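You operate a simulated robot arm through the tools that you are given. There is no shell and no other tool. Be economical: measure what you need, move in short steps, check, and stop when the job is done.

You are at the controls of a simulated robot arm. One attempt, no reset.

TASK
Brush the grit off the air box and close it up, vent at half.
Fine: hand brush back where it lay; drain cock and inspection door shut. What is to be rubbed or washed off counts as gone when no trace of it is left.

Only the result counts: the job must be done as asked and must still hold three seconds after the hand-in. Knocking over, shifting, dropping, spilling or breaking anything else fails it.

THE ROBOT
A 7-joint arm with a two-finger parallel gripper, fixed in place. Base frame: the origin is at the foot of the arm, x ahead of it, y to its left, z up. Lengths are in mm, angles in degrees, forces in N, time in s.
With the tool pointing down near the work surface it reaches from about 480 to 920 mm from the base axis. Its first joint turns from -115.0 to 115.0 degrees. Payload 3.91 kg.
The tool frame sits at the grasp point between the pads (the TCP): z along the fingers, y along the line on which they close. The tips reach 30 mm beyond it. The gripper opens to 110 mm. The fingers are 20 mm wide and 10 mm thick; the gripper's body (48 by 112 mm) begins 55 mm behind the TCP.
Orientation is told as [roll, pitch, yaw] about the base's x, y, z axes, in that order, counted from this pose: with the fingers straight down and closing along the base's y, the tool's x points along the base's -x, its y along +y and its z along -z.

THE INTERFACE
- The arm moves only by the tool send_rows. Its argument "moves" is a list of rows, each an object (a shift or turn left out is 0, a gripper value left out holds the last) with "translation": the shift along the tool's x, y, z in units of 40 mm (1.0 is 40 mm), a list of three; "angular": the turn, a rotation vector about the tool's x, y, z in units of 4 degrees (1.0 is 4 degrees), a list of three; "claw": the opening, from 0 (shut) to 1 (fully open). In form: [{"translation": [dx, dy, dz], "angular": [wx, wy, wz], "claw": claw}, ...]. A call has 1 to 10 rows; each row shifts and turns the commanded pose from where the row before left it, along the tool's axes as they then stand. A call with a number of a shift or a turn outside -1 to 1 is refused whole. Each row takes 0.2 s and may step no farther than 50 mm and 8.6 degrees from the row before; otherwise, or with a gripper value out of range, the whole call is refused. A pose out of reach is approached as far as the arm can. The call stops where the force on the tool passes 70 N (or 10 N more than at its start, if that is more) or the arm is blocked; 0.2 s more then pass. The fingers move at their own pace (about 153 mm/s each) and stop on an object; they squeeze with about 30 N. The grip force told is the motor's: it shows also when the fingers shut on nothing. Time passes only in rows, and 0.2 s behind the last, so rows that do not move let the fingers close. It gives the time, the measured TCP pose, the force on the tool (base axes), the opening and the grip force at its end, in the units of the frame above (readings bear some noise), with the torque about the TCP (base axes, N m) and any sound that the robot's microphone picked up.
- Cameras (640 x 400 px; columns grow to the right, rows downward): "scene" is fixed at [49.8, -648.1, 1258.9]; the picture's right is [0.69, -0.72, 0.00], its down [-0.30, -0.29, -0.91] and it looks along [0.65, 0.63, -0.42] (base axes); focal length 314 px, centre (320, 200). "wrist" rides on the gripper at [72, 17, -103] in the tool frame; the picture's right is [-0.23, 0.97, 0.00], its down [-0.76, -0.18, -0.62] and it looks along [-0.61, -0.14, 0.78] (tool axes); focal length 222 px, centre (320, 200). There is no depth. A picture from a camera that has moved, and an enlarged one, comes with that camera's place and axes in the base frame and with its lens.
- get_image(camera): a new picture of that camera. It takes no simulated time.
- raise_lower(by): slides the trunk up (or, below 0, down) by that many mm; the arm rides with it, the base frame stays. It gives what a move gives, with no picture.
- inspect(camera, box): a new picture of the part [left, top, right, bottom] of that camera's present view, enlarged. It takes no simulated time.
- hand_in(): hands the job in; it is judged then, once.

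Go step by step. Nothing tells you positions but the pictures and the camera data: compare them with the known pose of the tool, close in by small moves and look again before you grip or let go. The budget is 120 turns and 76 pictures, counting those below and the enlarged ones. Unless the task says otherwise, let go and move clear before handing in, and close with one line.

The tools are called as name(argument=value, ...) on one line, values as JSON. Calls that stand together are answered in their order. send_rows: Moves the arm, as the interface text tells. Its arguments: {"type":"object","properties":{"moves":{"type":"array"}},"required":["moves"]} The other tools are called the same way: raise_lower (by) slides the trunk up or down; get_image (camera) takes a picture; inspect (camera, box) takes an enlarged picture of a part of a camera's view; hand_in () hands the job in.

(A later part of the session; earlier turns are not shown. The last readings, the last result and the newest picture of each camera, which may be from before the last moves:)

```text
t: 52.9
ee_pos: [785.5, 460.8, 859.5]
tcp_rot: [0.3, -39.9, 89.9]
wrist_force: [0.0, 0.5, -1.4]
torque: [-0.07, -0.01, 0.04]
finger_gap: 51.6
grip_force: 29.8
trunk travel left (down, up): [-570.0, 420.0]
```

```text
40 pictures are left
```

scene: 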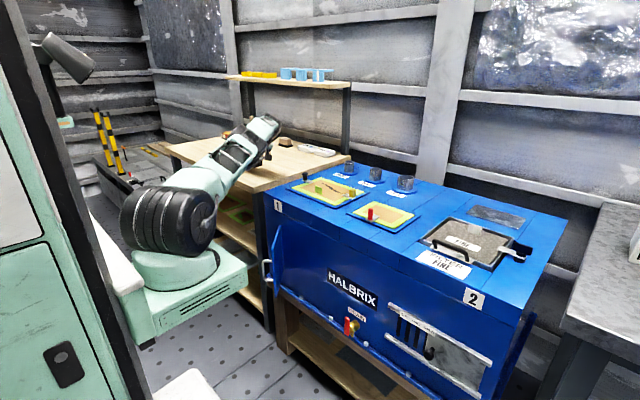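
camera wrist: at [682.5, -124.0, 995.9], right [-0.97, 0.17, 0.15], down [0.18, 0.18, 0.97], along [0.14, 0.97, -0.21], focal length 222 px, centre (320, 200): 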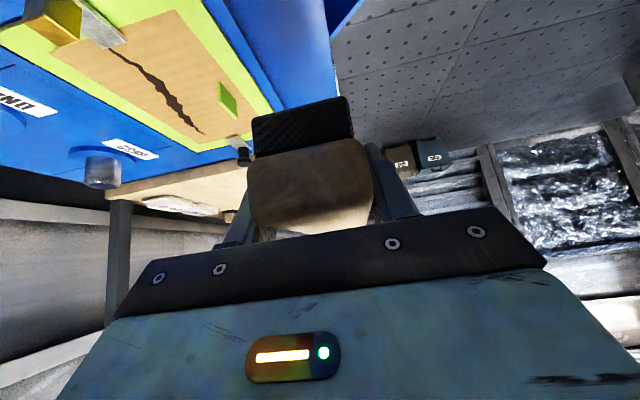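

send_rows(moves=[{"translation": [0.17, 0.02, 0.2]}, {"translation": [0.17, 0, 0.2]}, {}])

send_rows(moves=[{"translation": [0.032, 0, 0.039]}, {}])

send_rows(moves=[{"translation": [0.032, 0, 0.039]}, {}])

```text
t: 53.7
ee_pos: [785.1, 458.9, 837.5]
tcp_rot: [0.2, -39.9, 90.0]
wrist_force: [0.1, -0.4, -1.2]
torque: [-0.07, -0.03, -0.01]
finger_gap: 51.8
grip_force: 30.2
trunk travel left (down, up): [-570.0, 420.0]
```

```text
t: 54.3
ee_pos: [784.6, 459.1, 834.9]
tcp_rot: [0.3, -39.9, 89.9]
wrist_force: [1.1, -0.4, -1.2]
torque: [-0.03, 0.0, -0.03]
finger_gap: 51.8
grip_force: 29.7
trunk travel left (down, up): [-570.0, 420.0]
```

```text
t: 54.9
ee_pos: [784.1, 459.7, 833.7]
tcp_rot: [0.2, -40.0, 89.9]
wrist_force: [0.1, 0.0, -1.8]
torque: [-0.04, -0.03, -0.02]
finger_gap: 51.9
grip_force: 30.1
trunk travel left (down, up): [-570.0, 420.0]
```

send_rows(moves=[{"translation": [0.016, 0, 0.019]}, {}])

send_rows(moves=[{"translation": [0.016, 0, 0.019]}, {}])

inspect(camera="scene", box=[200, 110, 320, 210])

```text
t: 55.5
ee_pos: [784.7, 460.0, 833.9]
tcp_rot: [0.1, -39.9, 89.9]
wrist_force: [-0.5, 0.0, -1.7]
torque: [-0.04, 0.01, -0.03]
finger_gap: 51.8
grip_force: 30.4
trunk travel left (down, up): [-570.0, 420.0]
```

```text
t: 56.1
ee_pos: [784.2, 458.6, 832.3]
tcp_rot: [0.2, -39.9, 89.9]
wrist_force: [0.2, 0.2, -1.0]
torque: [-0.05, -0.01, 0.01]
finger_gap: 52.0
grip_force: 30.0
trunk travel left (down, up): [-570.0, 420.0]
```

```text
4.00 times, centred on (260, 160) of scene
camera zoom: at [49.8, -648.1, 1258.9], right [0.69, -0.72, 0.0], down [-0.3, -0.29, -0.91], along [0.65, 0.63, -0.42], focal length 1254 px, centre (560, 360)
```

zoom: 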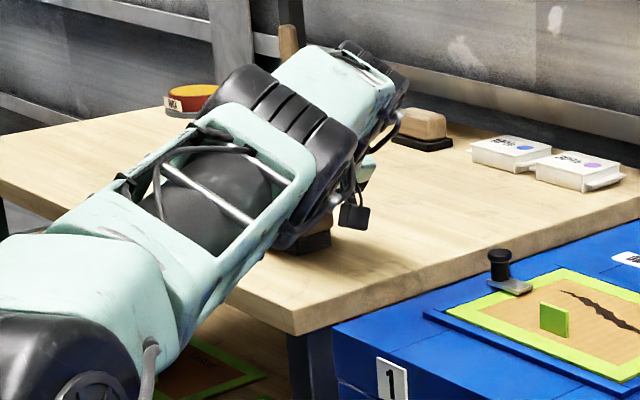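

send_rows(moves=[{"translation": [0.016, 0, 0.019]}, {}])

send_rows(moves=[{"translation": [0.016, 0, 0.019]}, {}])

```text
t: 56.7
ee_pos: [785.1, 459.6, 830.4]
tcp_rot: [0.3, -39.9, 89.9]
wrist_force: [0.1, 0.9, -1.8]
torque: [-0.06, -0.05, 0.0]
finger_gap: 52.0
grip_force: 29.9
trunk travel left (down, up): [-570.0, 420.0]
```

```text
t: 57.3
ee_pos: [784.3, 460.6, 831.7]
tcp_rot: [0.2, -39.9, 89.9]
wrist_force: [0.0, 0.7, 1.8]
torque: [-0.14, -0.06, -0.01]
finger_gap: 51.6
grip_force: 30.0
trunk travel left (down, up): [-570.0, 420.0]
```

The brush touches the bench. I'll release.

send_rows(moves=[{"claw": 0.6}, {"claw": 1}, {"claw": 1}, {"claw": 1}])

send_rows(moves=[{"translation": [0, 0, -0.5]}, {"translation": [0, 0, -0.8]}, {"translation": [0, 0, -0.9]}, {"translation": [0, 0.3, -0.9]}, {"translation": [0, 0.3, -0.9]}, {}])

get_image(camera="wrist")

get_image(camera="scene")

```text
t: 58.3
ee_pos: [785.3, 459.4, 831.4]
tcp_rot: [0.2, -39.8, 89.9]
wrist_force: [0.6, -0.5, -0.6]
torque: [0.03, -0.01, 0.01]
finger_gap: 109.8
grip_force: 0.2
trunk travel left (down, up): [-570.0, 420.0]
```

```text
t: 59.7
ee_pos: [760.5, 356.3, 954.5]
tcp_rot: [0.3, -39.8, 89.9]
wrist_force: [0.8, 0.2, 0.1]
torque: [0.02, -0.01, 0.01]
finger_gap: 110.1
grip_force: 0.1
trunk travel left (down, up): [-570.0, 420.0]
```

```text
38 pictures are left
camera wrist: at [744.1, 236.1, 987.3], right [-0.97, 0.17, 0.15], down [0.18, 0.18, 0.97], along [0.14, 0.97, -0.21], focal length 222 px, centre (320, 200)
```

wrist: 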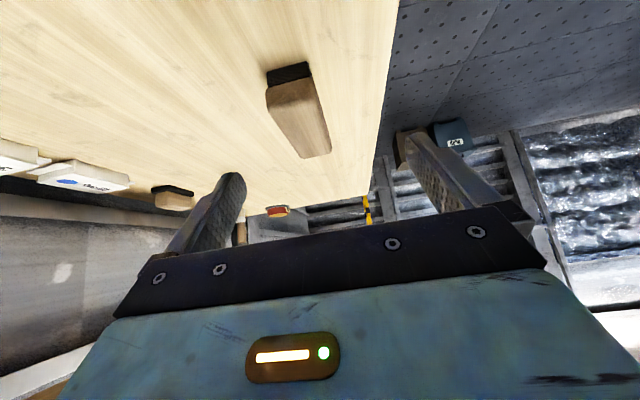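

```text
37 pictures are left
```

scene: 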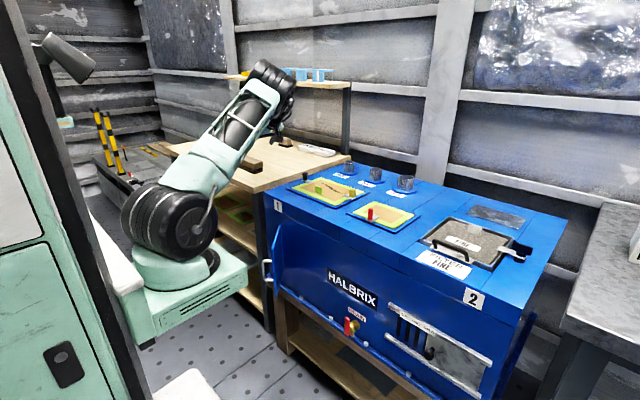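

The brush is back where it lay. Next come the front-face jobs. I estimate the door hinge at (671, 155), its free edge at (550, 51) with z 492–698 and 45° open, the cock lever at (626, −215, 500) and the vent knob at (603, −472, 615). I'll retract and return the tool to plain orientation.

send_rows(moves=[{"translation": [0, 0.5, -0.3], "angular": [0, 1, 0]}, {"translation": [0, 0.5, -0.3], "angular": [0, 1, 0]}, {"translation": [0, 0.5, 0], "angular": [0, 1, 0]}, {"translation": [0.3, 0.5, 0], "angular": [0, 1, 0]}, {"translation": [0.3, 0.5, 0], "angular": [0, 1, 0]}, {"translation": [0.3, 0.5, 0], "angular": [0, 1, 0]}, {"translation": [0.3, 0.3, 0], "angular": [0, 1, 0]}, {"translation": [0.3, 0.3, 0], "angular": [0, 1, 0]}, {"translation": [0.3, 0.3, 0], "angular": [0, 1, 0]}, {"translation": [0.3, 0.3, 0], "angular": [0, 1, 0]}])

send_rows(moves=[{"angular": [0, 0, 1], "claw": 0}, {"angular": [0, 0, 1]}, {"angular": [0, 0, 1]}, {"angular": [0, 0, 1]}, {"angular": [0, 0, 1]}, {"angular": [0, 0, 1]}, {"angular": [0, 0, 1]}, {"angular": [0, 0, 1]}, {"angular": [0, 0, 1]}, {"angular": [0, 0, 1]}])

send_rows(moves=[{"angular": [0, 0, 1]}, {"angular": [0, 0, 1]}, {"angular": [0, 0, 1]}, {"angular": [0, 0, 1]}, {"angular": [0, 0, 1]}, {"angular": [0, 0, 1]}, {"angular": [0, 0, 1]}, {"angular": [0, 0, 1]}, {"angular": [0, 0, 1]}, {"angular": [0, 0, 1]}])

```text
t: 61.9
ee_pos: [591.7, 260.3, 950.1]
tcp_rot: [0.2, 0.3, 90.2]
wrist_force: [1.1, -0.1, -0.4]
torque: [0.03, 0.02, -0.02]
finger_gap: 110.0
grip_force: 0.2
trunk travel left (down, up): [-570.0, 420.0]
```

```text
t: 64.1
ee_pos: [592.8, 262.1, 950.9]
tcp_rot: [0.1, 0.2, 50.0]
wrist_force: [-1.0, 0.8, 0.6]
torque: [0.0, 0.01, 0.02]
finger_gap: 0.0
grip_force: 29.7
trunk travel left (down, up): [-570.0, 420.0]
```

```text
t: 66.3
ee_pos: [592.9, 261.6, 950.5]
tcp_rot: [-0.2, 0.2, 10.0]
wrist_force: [-0.3, 0.4, 0.2]
torque: [0.0, 0.0, 0.01]
finger_gap: 0.1
grip_force: 30.0
trunk travel left (down, up): [-570.0, 420.0]
```

send_rows(moves=[{"angular": [0, 0, 1], "translation": [0, -0.8, 0]}, {"angular": [0, 0, 1], "translation": [0, -0.8, 0]}, {"angular": [0, 0, 1], "translation": [0, -0.8, 0]}, {"angular": [0, 0, 0.55], "translation": [0, -0.8, 0]}, {"angular": [0, -1, 0], "translation": [0.3, -0.5, 0]}, {"angular": [0, -1, 0], "translation": [0.3, -0.5, 0]}, {"angular": [0, -1, 0], "translation": [0.3, 0, 0]}, {"angular": [0, -1, 0]}, {"angular": [0, -1, 0]}, {"angular": [0, -1, 0]}])

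send_rows(moves=[{"angular": [0, -1, 0]}, {"angular": [0, -1, 0]}, {"angular": [0, -1, 0]}, {"angular": [0, -1, 0]}, {"angular": [0, -1, 0]}, {"angular": [0, -1, 0]}, {"angular": [0, -1, 0]}, {"angular": [0, -1, 0]}, {"angular": [0, -1, 0]}])

get_image(camera="wrist")

get_image(camera="scene")

```text
t: 68.5
ee_pos: [563.1, 97.7, 949.0]
tcp_rot: [-0.1, -24.0, -4.0]
wrist_force: [0.2, 0.1, 1.4]
torque: [0.02, 0.03, 0.01]
finger_gap: 0.0
grip_force: 29.8
trunk travel left (down, up): [-570.0, 420.0]
```

```text
t: 70.5
ee_pos: [563.8, 96.6, 948.1]
tcp_rot: [-0.2, -60.0, -3.9]
wrist_force: [0.4, 0.4, 0.4]
torque: [-0.04, 0.02, 0.01]
finger_gap: 0.0
grip_force: 29.5
trunk travel left (down, up): [-570.0, 420.0]
```

```text
36 pictures are left
camera wrist: at [439.5, 123.9, 937.8], right [0.18, 0.96, 0.19], down [-0.17, -0.16, 0.97], along [0.97, -0.21, 0.13], focal length 222 px, centre (320, 200)
```

wrist: 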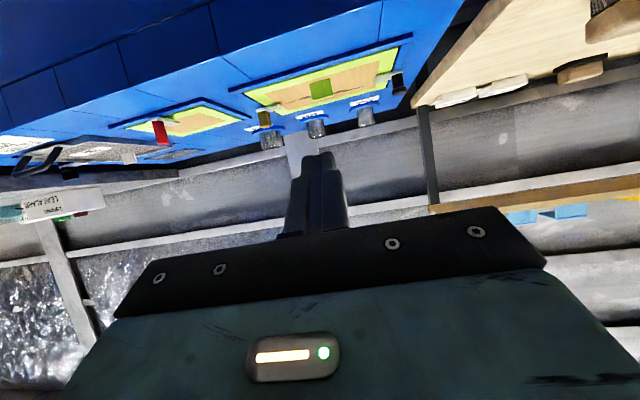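

```text
35 pictures are left
```

scene: 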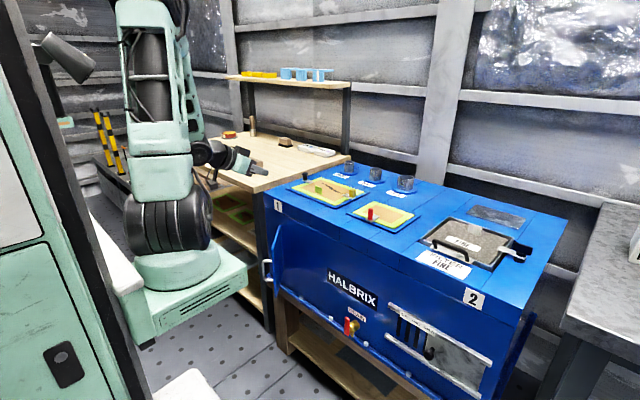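

Orientation is set: yaw −4° to match the face, pitched 60°. I'll retract in x to clear the door, then lower the trunk so the tip comes in below the door handle.

send_rows(moves=[{"translation": [0.42, -0.25, -0.72]}, {"translation": [0.42, -0.25, -0.72]}, {"translation": [0.42, -0.25, -0.72]}, {}])

raise_lower(by=-200)

get_image(camera="wrist")

```text
t: 71.5
ee_pos: [485.7, 125.1, 962.3]
tcp_rot: [-0.5, -59.7, -3.9]
wrist_force: [0.1, 0.4, -1.0]
torque: [0.01, 0.01, 0.02]
finger_gap: 0.1
grip_force: 30.3
out of reach, approached as far as the arm can: row 1, 2, 3
trunk travel left (down, up): [-570.0, 420.0]
```

```text
t: 73.7
ee_pos: [485.7, 123.4, 762.3]
tcp_rot: [-0.4, -59.8, -3.9]
wrist_force: [-1.2, 0.4, 0.5]
torque: [0.0, -0.01, -0.01]
finger_gap: 0.1
grip_force: 29.8
trunk travel left (down, up): [-370.0, 620.0]
```

```text
34 pictures are left
camera wrist: at [361.6, 152.3, 751.5], right [0.19, 0.96, 0.19], down [-0.17, -0.16, 0.97], along [0.97, -0.21, 0.13], focal length 222 px, centre (320, 200)
```

wrist: 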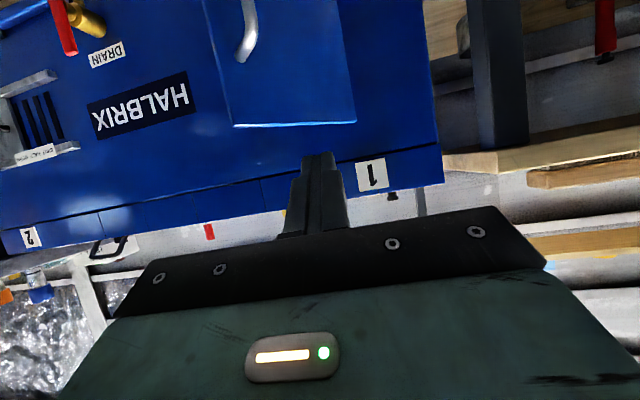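

Geometry is confirmed: door top at z 700, handle z 572–650. I'll push just above the handle, with tip z ≈ 673 and y ≈ 78.

raise_lower(by=-74)

send_rows(moves=[{"translation": [0, -0.55, 0]}, {"translation": [0, -0.55, 0]}, {}])

inspect(camera="scene", box=[220, 200, 340, 300])

```text
t: 74.8
ee_pos: [485.0, 125.4, 687.5]
tcp_rot: [-0.3, -59.8, -3.9]
wrist_force: [0.7, -0.4, 0.2]
torque: [-0.02, -0.01, 0.01]
finger_gap: 0.0
grip_force: 29.7
trunk travel left (down, up): [-296.0, 694.0]
```

```text
t: 75.6
ee_pos: [491.2, 121.5, 694.7]
tcp_rot: [-0.5, -59.7, -3.8]
wrist_force: [-1.2, -0.1, 1.0]
torque: [0.02, -0.02, -0.01]
finger_gap: 0.0
grip_force: 30.0
out of reach, approached as far as the arm can: row 1, 2
trunk travel left (down, up): [-296.0, 694.0]
```

```text
4.00 times, centred on (280, 250) of scene
camera zoom: at [49.8, -648.1, 1258.9], right [0.69, -0.72, 0.0], down [-0.3, -0.29, -0.91], along [0.65, 0.63, -0.42], focal length 1254 px, centre (480, 0)
```

zoom: 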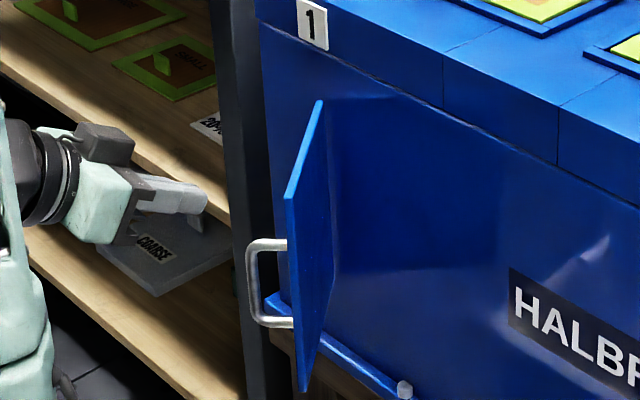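

send_rows(moves=[{"translation": [-0.1, -0.5, 0.4]}, {"translation": [-0.2, -0.6, 0.4]}, {}])

```text
t: 76.4
ee_pos: [533.3, 99.4, 697.8]
tcp_rot: [-0.6, -59.7, -3.9]
wrist_force: [0.1, 0.5, -0.7]
torque: [0.02, 0.0, 0.01]
finger_gap: 0.0
grip_force: 29.9
out of reach, approached as far as the arm can: row 1, 2
trunk travel left (down, up): [-296.0, 694.0]
```

send_rows(moves=[{"translation": [0.1, -0.15, 0.3]}, {"translation": [-0.15, -0.15, 0.32]}, {"translation": [-0.19, -0.15, 0.325]}, {}])

inspect(camera="scene", box=[220, 200, 340, 300])

```text
t: 77.4
ee_pos: [572.2, 82.7, 686.6]
tcp_rot: [-0.3, -59.9, -3.9]
wrist_force: [0.9, 0.2, -0.1]
torque: [0.0, -0.01, 0.0]
finger_gap: 0.2
grip_force: 29.5
out of reach, approached as far as the arm can: row 1
trunk travel left (down, up): [-296.0, 694.0]
```

```text
4.00 times, centred on (280, 250) of scene
camera zoom: at [49.8, -648.1, 1258.9], right [0.69, -0.72, 0.0], down [-0.3, -0.29, -0.91], along [0.65, 0.63, -0.42], focal length 1254 px, centre (480, 0)
```

zoom: 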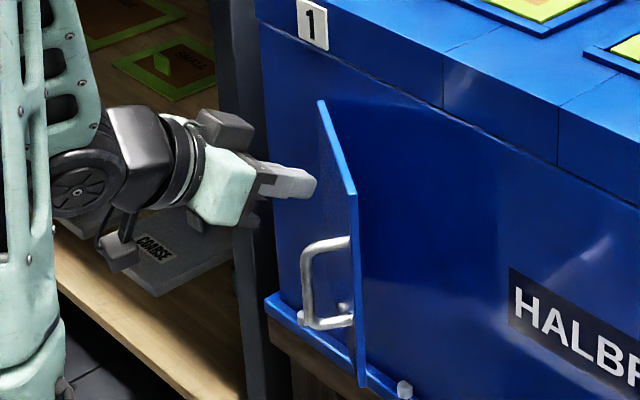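

The door is swinging shut. I'll keep pushing.

send_rows(moves=[{"translation": [-0.19, -0.02, 0.325]}, {"translation": [-0.19, -0.02, 0.325]}, {"translation": [-0.19, -0.02, 0.325]}, {}])

inspect(camera="scene", box=[220, 200, 340, 300])

```text
t: 78.4
ee_pos: [618.1, 76.9, 685.8]
tcp_rot: [-0.5, -59.7, -3.9]
wrist_force: [-1.1, 0.2, -0.2]
torque: [-0.04, 0.02, 0.01]
finger_gap: 0.0
grip_force: 30.3
trunk travel left (down, up): [-296.0, 694.0]
```

```text
4.00 times, centred on (280, 250) of scene
camera zoom: at [49.8, -648.1, 1258.9], right [0.69, -0.72, 0.0], down [-0.3, -0.29, -0.91], along [0.65, 0.63, -0.42], focal length 1254 px, centre (480, 0)
```

zoom: 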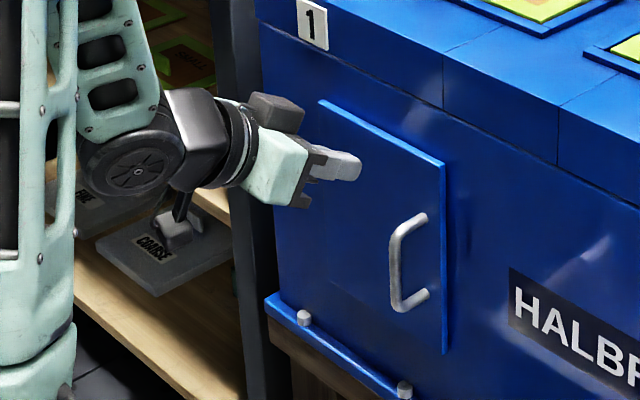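

send_rows(moves=[{"translation": [-0.13, 0, 0.22]}, {"translation": [-0.06, 0, 0.11]}, {}])

send_rows(moves=[{"translation": [-0.06, 0, 0.11]}, {"translation": [-0.06, 0, 0.11]}, {}])

inspect(camera="scene", box=[240, 200, 340, 290])

```text
t: 79.2
ee_pos: [633.0, 75.7, 685.7]
tcp_rot: [-0.4, -59.6, -4.0]
wrist_force: [-0.3, 0.1, 1.2]
torque: [-0.01, -0.03, -0.04]
finger_gap: 0.0
grip_force: 30.3
trunk travel left (down, up): [-296.0, 694.0]
```

```text
t: 79.8
ee_pos: [635.2, 76.3, 684.5]
tcp_rot: [-0.4, -59.3, -3.5]
wrist_force: [-38.1, -5.6, 14.7]
torque: [0.0, -0.26, -0.13]
finger_gap: 0.0
grip_force: 30.4
trunk travel left (down, up): [-296.0, 694.0]
stopped in row 2: the force on the tool passed its limit at 82 N (the readings are from after the stop); the commanded pose is now the measured one
```

```text
4.44 times, centred on (290, 245) of scene
camera zoom: at [49.8, -648.1, 1258.9], right [0.69, -0.72, 0.0], down [-0.3, -0.29, -0.91], along [0.65, 0.63, -0.42], focal length 1394 px, centre (453, 0)
```

zoom: 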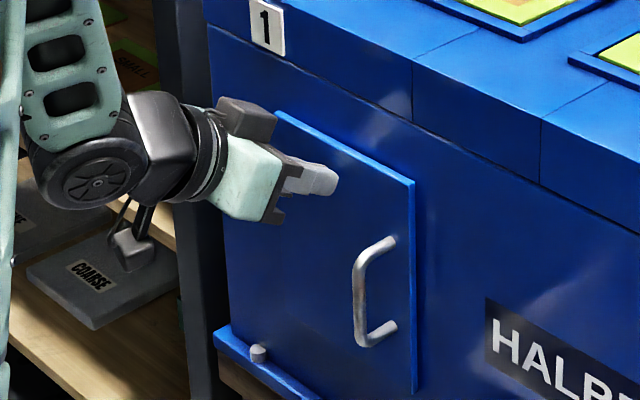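

The door is closed against its stop. I'll back off and move along to view the cock.

send_rows(moves=[{"translation": [0.5, 0, -0.87]}, {"translation": [0.5, 0, -0.87]}, {"translation": [0.1, -1, -0.1]}, {"translation": [0, -1, 0]}, {"translation": [0, -1, 0]}, {"translation": [0, -1, 0]}, {"translation": [0, -1, 0]}, {"translation": [0, -1, 0]}, {}])

get_image(camera="wrist")

get_image(camera="scene")

```text
t: 81.8
ee_pos: [642.4, -74.3, 737.2]
tcp_rot: [-0.6, -59.2, -3.6]
wrist_force: [0.5, 0.2, 0.3]
torque: [0.02, -0.02, -0.01]
finger_gap: 0.1
grip_force: 30.1
out of reach, approached as far as the arm can: row 2, 3, 4, 5, 6, 7, 8
trunk travel left (down, up): [-296.0, 694.0]
```

```text
29 pictures are left
camera wrist: at [519.9, -47.2, 727.4], right [0.19, 0.96, 0.19], down [-0.16, -0.16, 0.97], along [0.97, -0.21, 0.12], focal length 222 px, centre (320, 200)
```

wrist: 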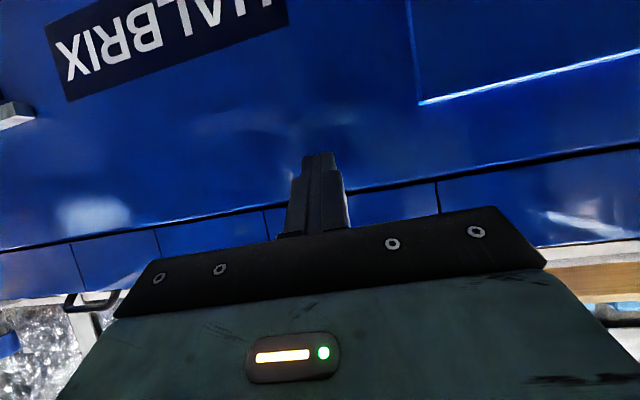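

```text
28 pictures are left
```

scene: 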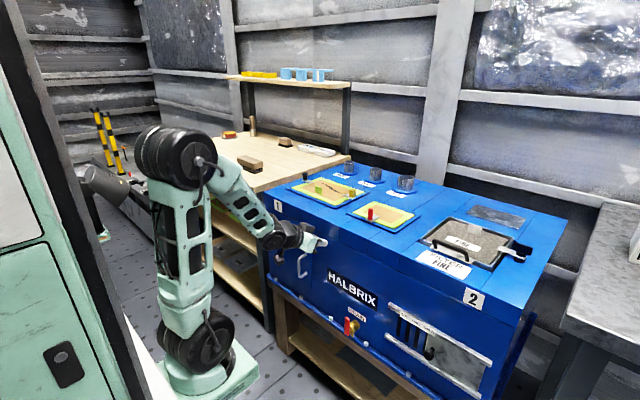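

The arm hit its inner folding limit and slid up close to the face. I'll reduce the pitch to 30° while backing off, which moves the wrist into a comfortable range.

send_rows(moves=[{"angular": [0, 1, 0]}, {"angular": [0, 1, 0], "translation": [0.1, 0, -0.15]}, {"angular": [0, 1, 0], "translation": [0.15, 0, -0.2]}, {"angular": [0, 1, 0], "translation": [0.2, 0, -0.2]}, {"angular": [0, 1, 0], "translation": [0.2, 0, -0.2]}, {"angular": [0, 1, 0], "translation": [0.2, 0, -0.2]}, {"angular": [0, 1, 0], "translation": [0.2, 0, -0.2]}, {}])

```text
t: 83.5
ee_pos: [605.9, -78.3, 738.1]
tcp_rot: [-2.0, -38.6, -4.1]
wrist_force: [0.2, 0.3, -0.5]
torque: [0.0, 0.0, 0.05]
finger_gap: 0.0
grip_force: 30.2
out of reach, approached as far as the arm can: row 4, 5, 6, 7
trunk travel left (down, up): [-296.0, 694.0]
```

send_rows(moves=[{"angular": [0, 1, 0]}, {"angular": [0, 1, 0]}, {"angular": [0, 1, 0]}, {"translation": [0, -0.5, 0]}, {"translation": [0, -0.5, 0]}, {}])

inspect(camera="scene", box=[80, 100, 400, 380])

```text
t: 85.0
ee_pos: [603.6, -118.2, 738.6]
tcp_rot: [-1.7, -26.6, -4.7]
wrist_force: [0.0, -0.2, 0.2]
torque: [0.01, -0.04, -0.02]
finger_gap: 0.0
grip_force: 30.2
trunk travel left (down, up): [-296.0, 694.0]
```

```text
1.43 times, centred on (240, 240) of scene
camera zoom: at [49.8, -648.1, 1258.9], right [0.69, -0.72, 0.0], down [-0.3, -0.29, -0.91], along [0.65, 0.63, -0.42], focal length 448 px, centre (434, 143)
```

zoom: 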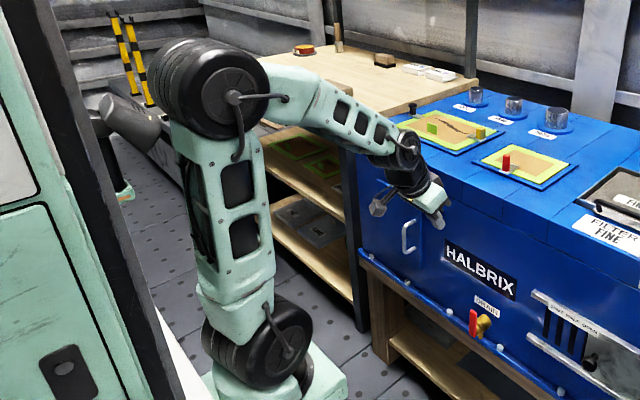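

Unlocked. I'll lower the trunk and look at the cock.

raise_lower(by=-110)

get_image(camera="wrist")

```text
t: 86.4
ee_pos: [603.3, -118.3, 628.9]
tcp_rot: [-1.8, -26.6, -4.5]
wrist_force: [-0.3, -0.1, -0.2]
torque: [-0.02, 0.0, 0.0]
finger_gap: 0.0
grip_force: 29.6
trunk travel left (down, up): [-186.0, 804.0]
```

```text
26 pictures are left
camera wrist: at [495.3, -88.0, 687.8], right [0.29, 0.95, 0.07], down [0.39, -0.19, 0.9], along [0.87, -0.24, -0.42], focal length 222 px, centre (320, 200)
```

wrist: 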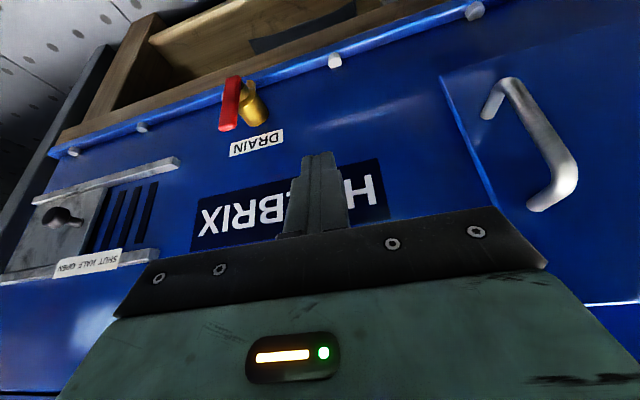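

inspect(camera="wrist", box=[190, 55, 310, 165])

inspect(camera="wrist", box=[0, 140, 200, 290])

```text
3.64 times, centred on (250, 110) of wrist
camera zoom: at [495.3, -88.0, 687.8], right [0.29, 0.95, 0.07], down [0.39, -0.19, 0.9], along [0.87, -0.24, -0.42], focal length 808 px, centre (574, 527)
```

zoom: 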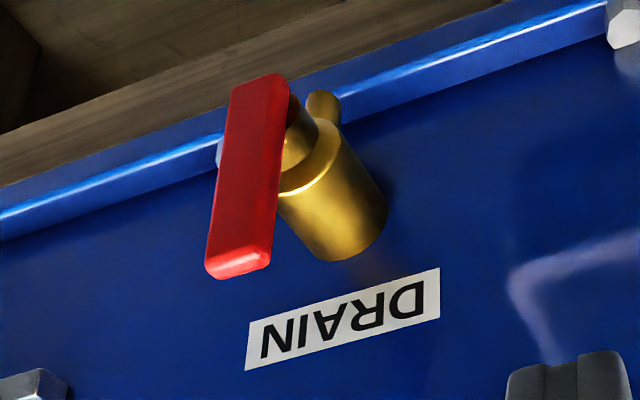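

```text
2.67 times, centred on (100, 215) of wrist
camera zoom: at [495.3, -88.0, 687.8], right [0.29, 0.95, 0.07], down [0.39, -0.19, 0.9], along [0.87, -0.24, -0.42], focal length 592 px, centre (907, 160)
```

zoom: 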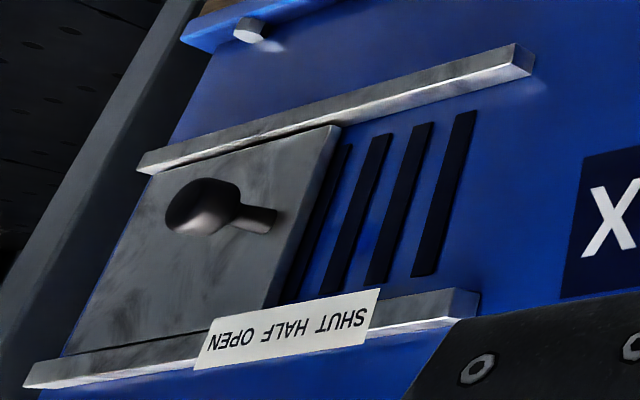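

The lever stands vertical, in line with the spout, so it is open: x ≈ 624, y ≈ −207, z 458–531, with the pivot near z 488. I'll lower the tip beside the lever's top on the +y side.

raise_lower(by=-82)

send_rows(moves=[{"translation": [-0.1, -0.7, 0.05]}, {"translation": [0, -0.7, 0]}, {}])

get_image(camera="wrist")

inspect(camera="scene", box=[300, 280, 400, 350])

```text
t: 87.5
ee_pos: [603.0, -117.8, 546.6]
tcp_rot: [-1.8, -26.6, -4.6]
wrist_force: [1.0, 0.3, 0.1]
torque: [0.04, 0.0, 0.02]
finger_gap: 0.1
grip_force: 30.1
trunk travel left (down, up): [-104.0, 886.0]
```

```text
t: 88.3
ee_pos: [604.2, -173.1, 548.8]
tcp_rot: [-1.9, -26.6, -4.6]
wrist_force: [-1.4, -0.1, -0.6]
torque: [0.0, -0.03, -0.01]
finger_gap: 0.0
grip_force: 29.8
trunk travel left (down, up): [-104.0, 886.0]
```

```text
23 pictures are left
camera wrist: at [494.9, -143.5, 607.1], right [0.29, 0.95, 0.07], down [0.39, -0.19, 0.9], along [0.87, -0.24, -0.42], focal length 222 px, centre (320, 200)
```

wrist: 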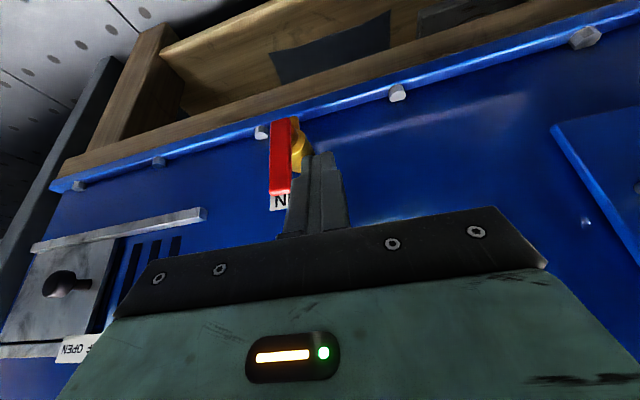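

```text
5.71 times, centred on (350, 315) of scene
camera zoom: at [49.8, -648.1, 1258.9], right [0.69, -0.72, 0.0], down [-0.3, -0.29, -0.91], along [0.65, 0.63, -0.42], focal length 1792 px, centre (149, -457)
```

zoom: 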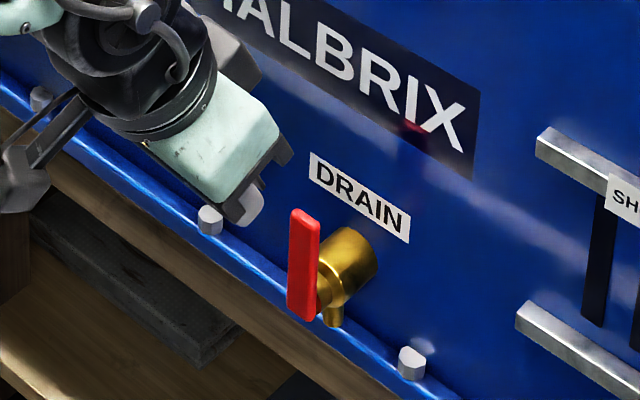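

The position is verified, so I'll push the lever top toward −y gently.

send_rows(moves=[{"translation": [-0.04, -0.2, 0.16]}, {"translation": [0, -0.2, 0]}, {"translation": [0, -0.2, 0]}, {"translation": [0, -0.15, 0]}, {"translation": [0, -0.15, 0]}, {}])

inspect(camera="scene", box=[300, 280, 400, 350])

```text
t: 89.8
ee_pos: [603.0, -211.5, 545.1]
tcp_rot: [-1.7, -26.6, -4.6]
wrist_force: [0.3, 0.2, 0.9]
torque: [0.0, -0.01, 0.02]
finger_gap: 0.2
grip_force: 30.3
trunk travel left (down, up): [-104.0, 886.0]
```

```text
5.71 times, centred on (350, 315) of scene
camera zoom: at [49.8, -648.1, 1258.9], right [0.69, -0.72, 0.0], down [-0.3, -0.29, -0.91], along [0.65, 0.63, -0.42], focal length 1792 px, centre (149, -457)
```

zoom: 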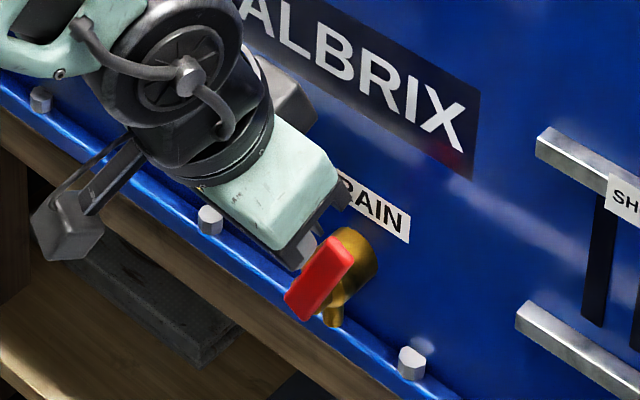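

The lever turns freely this way. I'll continue along the arc.

send_rows(moves=[{"translation": [0, -0.25, 0]}, {"translation": [0.045, -0.2, 0.09]}, {"translation": [0.07, -0.15, 0.14]}, {}])

inspect(camera="scene", box=[300, 280, 400, 350])

```text
t: 90.8
ee_pos: [601.0, -234.6, 535.1]
tcp_rot: [-1.9, -26.6, -4.6]
wrist_force: [0.1, -0.5, 0.4]
torque: [0.02, 0.0, -0.01]
finger_gap: 0.0
grip_force: 30.0
trunk travel left (down, up): [-104.0, 886.0]
```

```text
5.71 times, centred on (350, 315) of scene
camera zoom: at [49.8, -648.1, 1258.9], right [0.69, -0.72, 0.0], down [-0.3, -0.29, -0.91], along [0.65, 0.63, -0.42], focal length 1792 px, centre (149, -457)
```

zoom: 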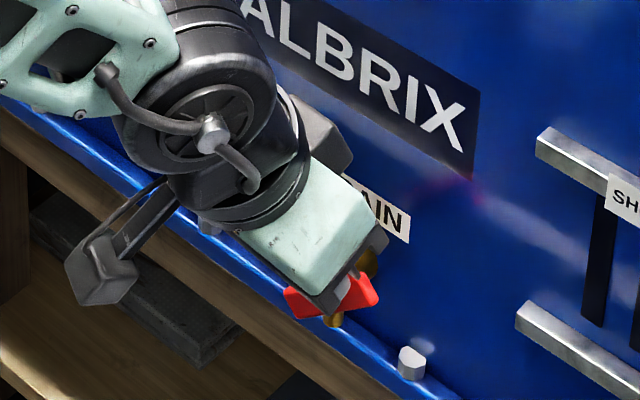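

send_rows(moves=[{"translation": [0.05, -0.1, 0.1]}, {"translation": [0.05, -0.05, 0.1]}, {"translation": [0.03, 0, 0.07]}, {}])

send_rows(moves=[{"translation": [0.03, 0, 0.07]}, {"translation": [0.03, 0, 0.07]}, {}])

inspect(camera="scene", box=[300, 280, 400, 350])

```text
t: 91.8
ee_pos: [601.3, -242.4, 522.5]
tcp_rot: [-1.8, -26.5, -4.7]
wrist_force: [-8.3, -2.9, 1.2]
torque: [-0.12, 0.12, -0.07]
finger_gap: 0.4
grip_force: 30.0
trunk travel left (down, up): [-104.0, 886.0]
```

```text
t: 92.5
ee_pos: [600.5, -240.8, 516.4]
tcp_rot: [-1.8, -26.5, -4.5]
wrist_force: [-12.1, -1.0, 3.0]
torque: [0.02, 0.19, -0.06]
finger_gap: 0.1
grip_force: 30.7
trunk travel left (down, up): [-104.0, 886.0]
```

```text
5.71 times, centred on (350, 315) of scene
camera zoom: at [49.8, -648.1, 1258.9], right [0.69, -0.72, 0.0], down [-0.3, -0.29, -0.91], along [0.65, 0.63, -0.42], focal length 1792 px, centre (149, -457)
```

zoom: 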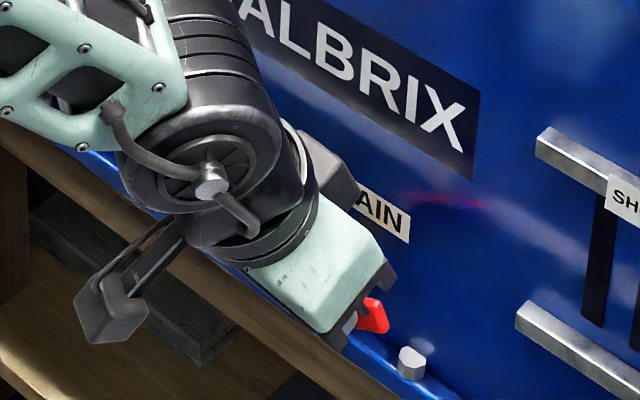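

There's some sideways force in x, so the tip may be riding in front of the lever. I'll retract and look.

send_rows(moves=[{"translation": [0, 0, -0.8]}, {"translation": [0, 0, -0.8]}, {"translation": [0, 0.6, -0.5]}, {"translation": [0, 0.6, 0]}, {}])

inspect(camera="scene", box=[300, 280, 400, 350])

get_image(camera="wrist")

```text
t: 93.8
ee_pos: [571.4, -187.5, 588.8]
tcp_rot: [-1.8, -26.6, -4.6]
wrist_force: [-0.7, -0.2, 0.1]
torque: [-0.02, 0.03, -0.02]
finger_gap: 0.0
grip_force: 30.0
trunk travel left (down, up): [-104.0, 886.0]
```

```text
5.71 times, centred on (350, 315) of scene
camera zoom: at [49.8, -648.1, 1258.9], right [0.69, -0.72, 0.0], down [-0.3, -0.29, -0.91], along [0.65, 0.63, -0.42], focal length 1792 px, centre (149, -457)
```

zoom: 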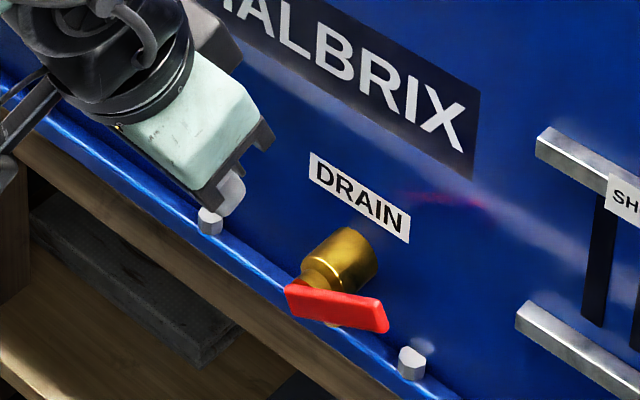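

```text
17 pictures are left
camera wrist: at [462.0, -157.9, 648.6], right [0.29, 0.95, 0.07], down [0.39, -0.19, 0.9], along [0.87, -0.24, -0.42], focal length 222 px, centre (320, 200)
```

wrist: 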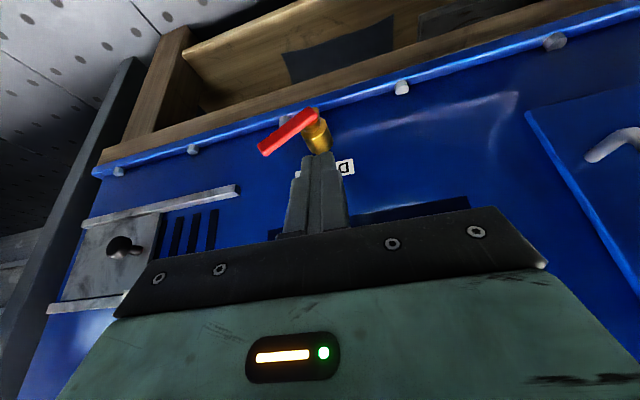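

The lever is at about 64° of 90°; my tip was too shallow in x. I'll come from above, deeper, and press the outer end down.

send_rows(moves=[{"translation": [0, -0.62, 0]}, {"translation": [0, -0.62, 0]}, {"translation": [-0.42, 0, 0.49]}, {"translation": [-0.42, 0, 0.49]}, {}])

send_rows(moves=[{"translation": [0.134, 0, 0.268]}, {"translation": [0.067, 0, 0.134]}, {"translation": [0.067, 0, 0.134]}, {}])

inspect(camera="scene", box=[300, 280, 400, 350])

```text
t: 95.0
ee_pos: [612.5, -242.5, 570.8]
tcp_rot: [-1.8, -26.6, -4.6]
wrist_force: [0.0, 0.3, 0.8]
torque: [-0.01, 0.0, -0.03]
finger_gap: 0.1
grip_force: 29.8
trunk travel left (down, up): [-104.0, 886.0]
```

```text
t: 96.0
ee_pos: [611.6, -242.6, 547.4]
tcp_rot: [-1.8, -26.6, -4.7]
wrist_force: [1.7, -0.3, -0.9]
torque: [0.0, 0.0, 0.01]
finger_gap: 0.0
grip_force: 30.0
trunk travel left (down, up): [-104.0, 886.0]
```

```text
5.71 times, centred on (350, 315) of scene
camera zoom: at [49.8, -648.1, 1258.9], right [0.69, -0.72, 0.0], down [-0.3, -0.29, -0.91], along [0.65, 0.63, -0.42], focal length 1792 px, centre (149, -457)
```

zoom: 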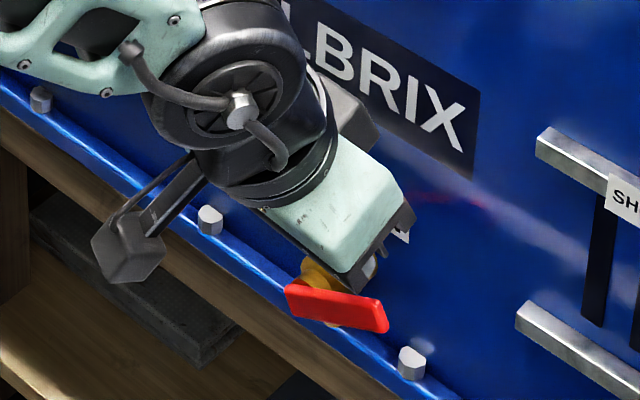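

send_rows(moves=[{"translation": [0.067, 0, 0.134]}, {"translation": [0.067, 0, 0.134]}, {"translation": [0.034, 0, 0.067]}, {}])

send_rows(moves=[{"translation": [0.034, 0, 0.067]}, {"translation": [0.034, 0, 0.067]}, {}])

inspect(camera="scene", box=[300, 280, 400, 350])

```text
t: 97.0
ee_pos: [611.3, -243.6, 532.1]
tcp_rot: [-1.8, -26.6, -4.6]
wrist_force: [0.2, 0.2, 0.3]
torque: [-0.02, 0.01, 0.03]
finger_gap: 0.1
grip_force: 29.2
trunk travel left (down, up): [-104.0, 886.0]
```

```text
t: 97.8
ee_pos: [611.1, -244.1, 526.4]
tcp_rot: [-1.7, -26.6, -4.6]
wrist_force: [0.2, 0.1, 0.7]
torque: [-0.02, 0.02, 0.0]
finger_gap: 0.1
grip_force: 30.1
trunk travel left (down, up): [-104.0, 886.0]
```

```text
5.71 times, centred on (350, 315) of scene
camera zoom: at [49.8, -648.1, 1258.9], right [0.69, -0.72, 0.0], down [-0.3, -0.29, -0.91], along [0.65, 0.63, -0.42], focal length 1792 px, centre (149, -457)
```

zoom: 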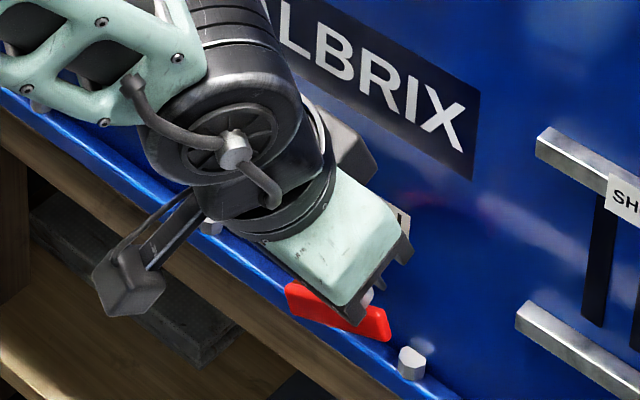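

It's moving properly. I'll continue down until it resists.

send_rows(moves=[{"translation": [0.034, 0, 0.067]}, {"translation": [0.034, 0, 0.067]}, {}])

send_rows(moves=[{"translation": [0.034, 0, 0.067]}, {"translation": [0.034, 0, 0.067]}, {}])

```text
t: 98.5
ee_pos: [611.7, -244.4, 520.4]
tcp_rot: [-1.8, -26.6, -4.6]
wrist_force: [0.5, -0.4, 0.0]
torque: [-0.04, 0.0, 0.02]
finger_gap: 0.1
grip_force: 30.3
trunk travel left (down, up): [-104.0, 886.0]
```

```text
t: 99.3
ee_pos: [611.7, -244.7, 515.2]
tcp_rot: [-1.8, -26.4, -4.7]
wrist_force: [-0.2, 0.9, -0.2]
torque: [-0.01, 0.02, 0.01]
finger_gap: 0.0
grip_force: 29.9
trunk travel left (down, up): [-104.0, 886.0]
```

inspect(camera="scene", box=[320, 290, 390, 345])

```text
7.27 times, centred on (355, 318) of scene
camera zoom: at [49.8, -648.1, 1258.9], right [0.69, -0.72, 0.0], down [-0.3, -0.29, -0.91], along [0.65, 0.63, -0.42], focal length 2281 px, centre (66, -654)
```

zoom: 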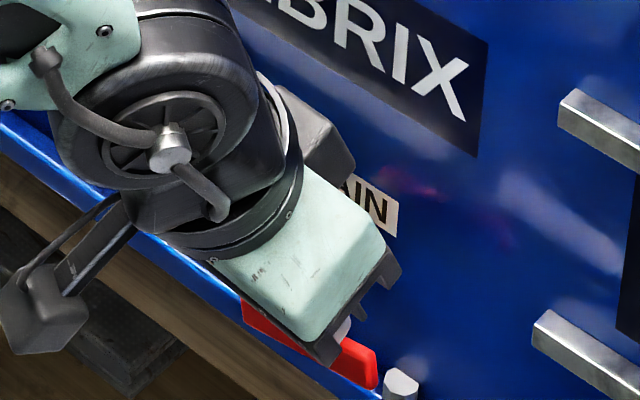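

send_rows(moves=[{"translation": [0.022, 0, 0.045]}, {"translation": [0.022, 0, 0.045]}, {}])

send_rows(moves=[{"translation": [0.022, 0, 0.045]}, {}])

send_rows(moves=[{"translation": [0.022, 0, 0.045]}, {}])

```text
t: 100.2
ee_pos: [610.8, -243.7, 510.4]
tcp_rot: [-1.9, -26.5, -4.5]
wrist_force: [-0.3, 0.4, 0.2]
torque: [0.01, -0.02, 0.02]
finger_gap: 0.2
grip_force: 29.7
trunk travel left (down, up): [-104.0, 886.0]
```

```text
t: 100.8
ee_pos: [611.1, -245.0, 507.7]
tcp_rot: [-1.8, -26.5, -4.6]
wrist_force: [-2.7, -0.6, 1.7]
torque: [0.01, 0.06, 0.0]
finger_gap: 0.0
grip_force: 30.2
trunk travel left (down, up): [-104.0, 886.0]
```

```text
t: 101.3
ee_pos: [611.2, -245.6, 506.1]
tcp_rot: [-1.8, -26.6, -4.6]
wrist_force: [-5.1, 0.8, 8.0]
torque: [0.08, 0.08, 0.02]
finger_gap: 0.0
grip_force: 30.1
trunk travel left (down, up): [-104.0, 886.0]
```

Resistance begins here, probably the stop. I'll lift off and check.

send_rows(moves=[{"translation": [-0.2, 0, -0.4]}, {"translation": [0, 0, -0.8]}, {"translation": [0, -0.3, -0.8]}, {"translation": [0, -0.8, 0]}, {"translation": [0, -0.8, 0]}, {}])

inspect(camera="scene", box=[320, 290, 390, 345])

```text
t: 102.8
ee_pos: [576.8, -316.0, 584.1]
tcp_rot: [-1.8, -26.7, -4.6]
wrist_force: [0.3, 0.2, -0.8]
torque: [0.01, 0.02, 0.0]
finger_gap: 0.0
grip_force: 30.1
trunk travel left (down, up): [-104.0, 886.0]
```

```text
7.27 times, centred on (355, 318) of scene
camera zoom: at [49.8, -648.1, 1258.9], right [0.69, -0.72, 0.0], down [-0.3, -0.29, -0.91], along [0.65, 0.63, -0.42], focal length 2281 px, centre (66, -654)
```

zoom: 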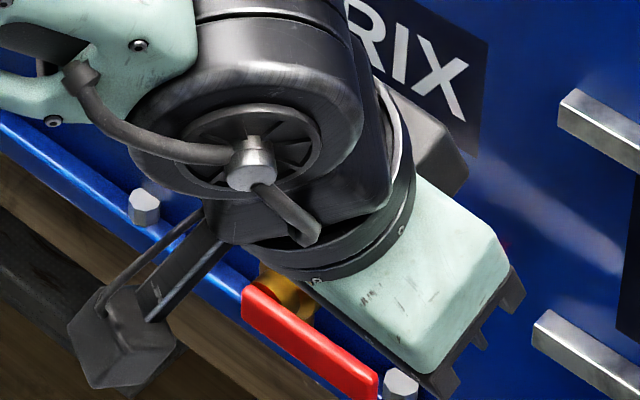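

The cock lever is now horizontal, i.e. shut. The vent knob is at about (645, −458, 568), under OPEN; the HALF label is at y ≈ −422. I'll approach the knob with fingers open to straddle it.

send_rows(moves=[{"translation": [0, -0.89, 0], "claw": 0.6}, {"translation": [0, -0.89, 0]}, {"translation": [0, -0.89, 0]}, {"translation": [0, -0.89, 0]}, {}])

get_image(camera="wrist")

```text
t: 104.0
ee_pos: [559.9, -456.6, 587.5]
tcp_rot: [-1.8, -26.5, -4.7]
wrist_force: [0.0, 0.6, -0.6]
torque: [0.01, -0.01, 0.01]
finger_gap: 66.0
grip_force: 0.2
trunk travel left (down, up): [-104.0, 886.0]
```

```text
12 pictures are left
camera wrist: at [452.4, -427.8, 646.7], right [0.29, 0.95, 0.07], down [0.39, -0.19, 0.9], along [0.87, -0.24, -0.42], focal length 222 px, centre (320, 200)
```

wrist: 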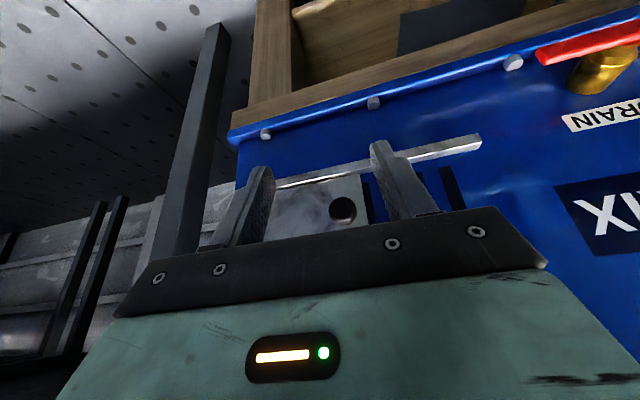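

The knob is at (642, −459, 570). Moving in around it.

send_rows(moves=[{"translation": [-0.55, 0.06, 0.31]}, {"translation": [-0.55, 0.06, 0.31]}, {}])

send_rows(moves=[{"translation": [-0.3, 0.03, 0.16]}, {"translation": [-0.25, 0.03, 0.15]}, {}])

get_image(camera="wrist")

```text
t: 104.8
ee_pos: [612.4, -457.3, 586.2]
tcp_rot: [-1.8, -26.6, -4.6]
wrist_force: [0.2, -0.2, -0.7]
torque: [0.0, 0.01, -0.03]
finger_gap: 65.9
grip_force: 0.0
trunk travel left (down, up): [-104.0, 886.0]
```

```text
t: 105.5
ee_pos: [637.5, -456.4, 584.3]
tcp_rot: [-1.8, -26.6, -4.6]
wrist_force: [0.3, 0.1, -0.1]
torque: [-0.01, 0.01, -0.03]
finger_gap: 66.0
grip_force: 0.0
trunk travel left (down, up): [-104.0, 886.0]
```

```text
11 pictures are left
camera wrist: at [529.7, -426.4, 643.8], right [0.29, 0.95, 0.07], down [0.39, -0.19, 0.9], along [0.87, -0.24, -0.42], focal length 222 px, centre (320, 200)
```

wrist: 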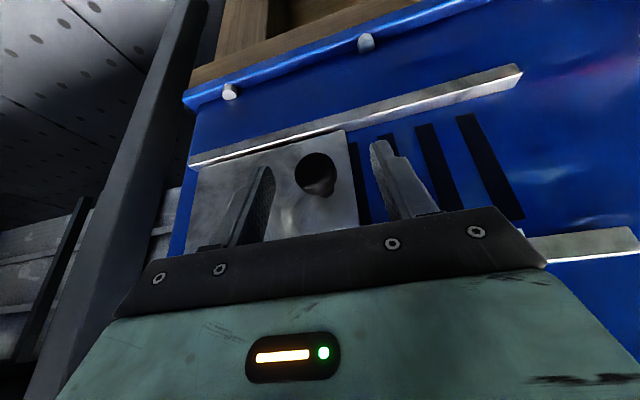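

The knob sits between the fingers. Closing on it.

send_rows(moves=[{"claw": 0.1}, {"claw": 0.1}, {"claw": 0.1}])

```text
t: 106.3
ee_pos: [638.2, -456.4, 583.9]
tcp_rot: [-1.8, -26.6, -4.5]
wrist_force: [0.2, -0.4, 0.1]
torque: [-0.01, -0.02, -0.17]
finger_gap: 25.1
grip_force: 45.2
trunk travel left (down, up): [-104.0, 886.0]
```

Gripped. Sliding toward HALF in steps.

send_rows(moves=[{"translation": [0.03, 0.25, 0]}, {"translation": [0.03, 0.25, 0]}, {"translation": [0.02, 0.2, 0]}, {}])

get_image(camera="wrist")

inspect(camera="scene", box=[380, 295, 480, 375])

```text
t: 107.3
ee_pos: [637.8, -429.4, 585.8]
tcp_rot: [-2.0, -26.9, -4.5]
wrist_force: [-0.5, -3.0, 26.7]
torque: [-0.17, -0.06, -0.18]
finger_gap: 25.0
grip_force: 44.9
trunk travel left (down, up): [-104.0, 886.0]
```

```text
10 pictures are left
camera wrist: at [529.1, -398.5, 643.0], right [0.29, 0.95, 0.07], down [0.38, -0.19, 0.91], along [0.88, -0.24, -0.42], focal length 222 px, centre (320, 200)
```

wrist: 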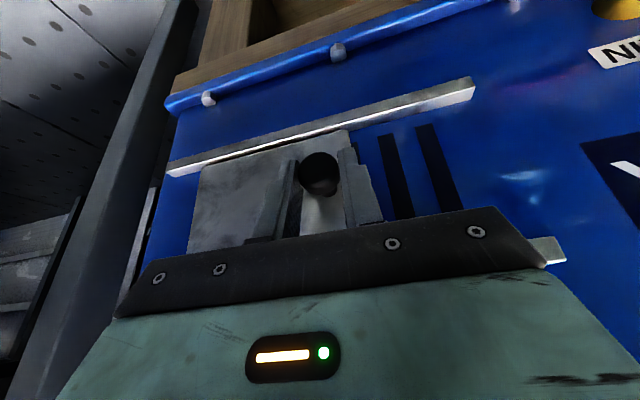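

```text
5.00 times, centred on (430, 335) of scene
camera zoom: at [49.8, -648.1, 1258.9], right [0.69, -0.72, 0.0], down [-0.3, -0.29, -0.91], along [0.65, 0.63, -0.42], focal length 1568 px, centre (-230, -475)
```

zoom: 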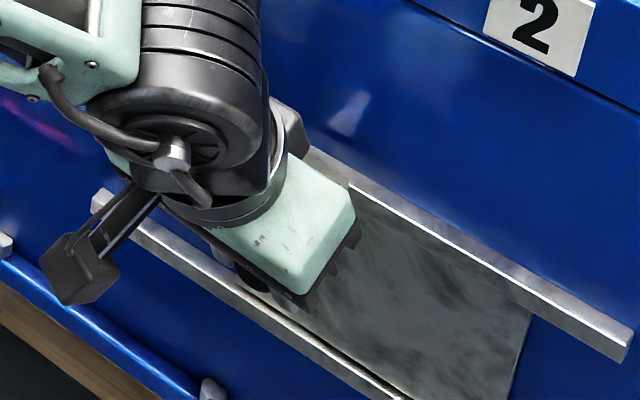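

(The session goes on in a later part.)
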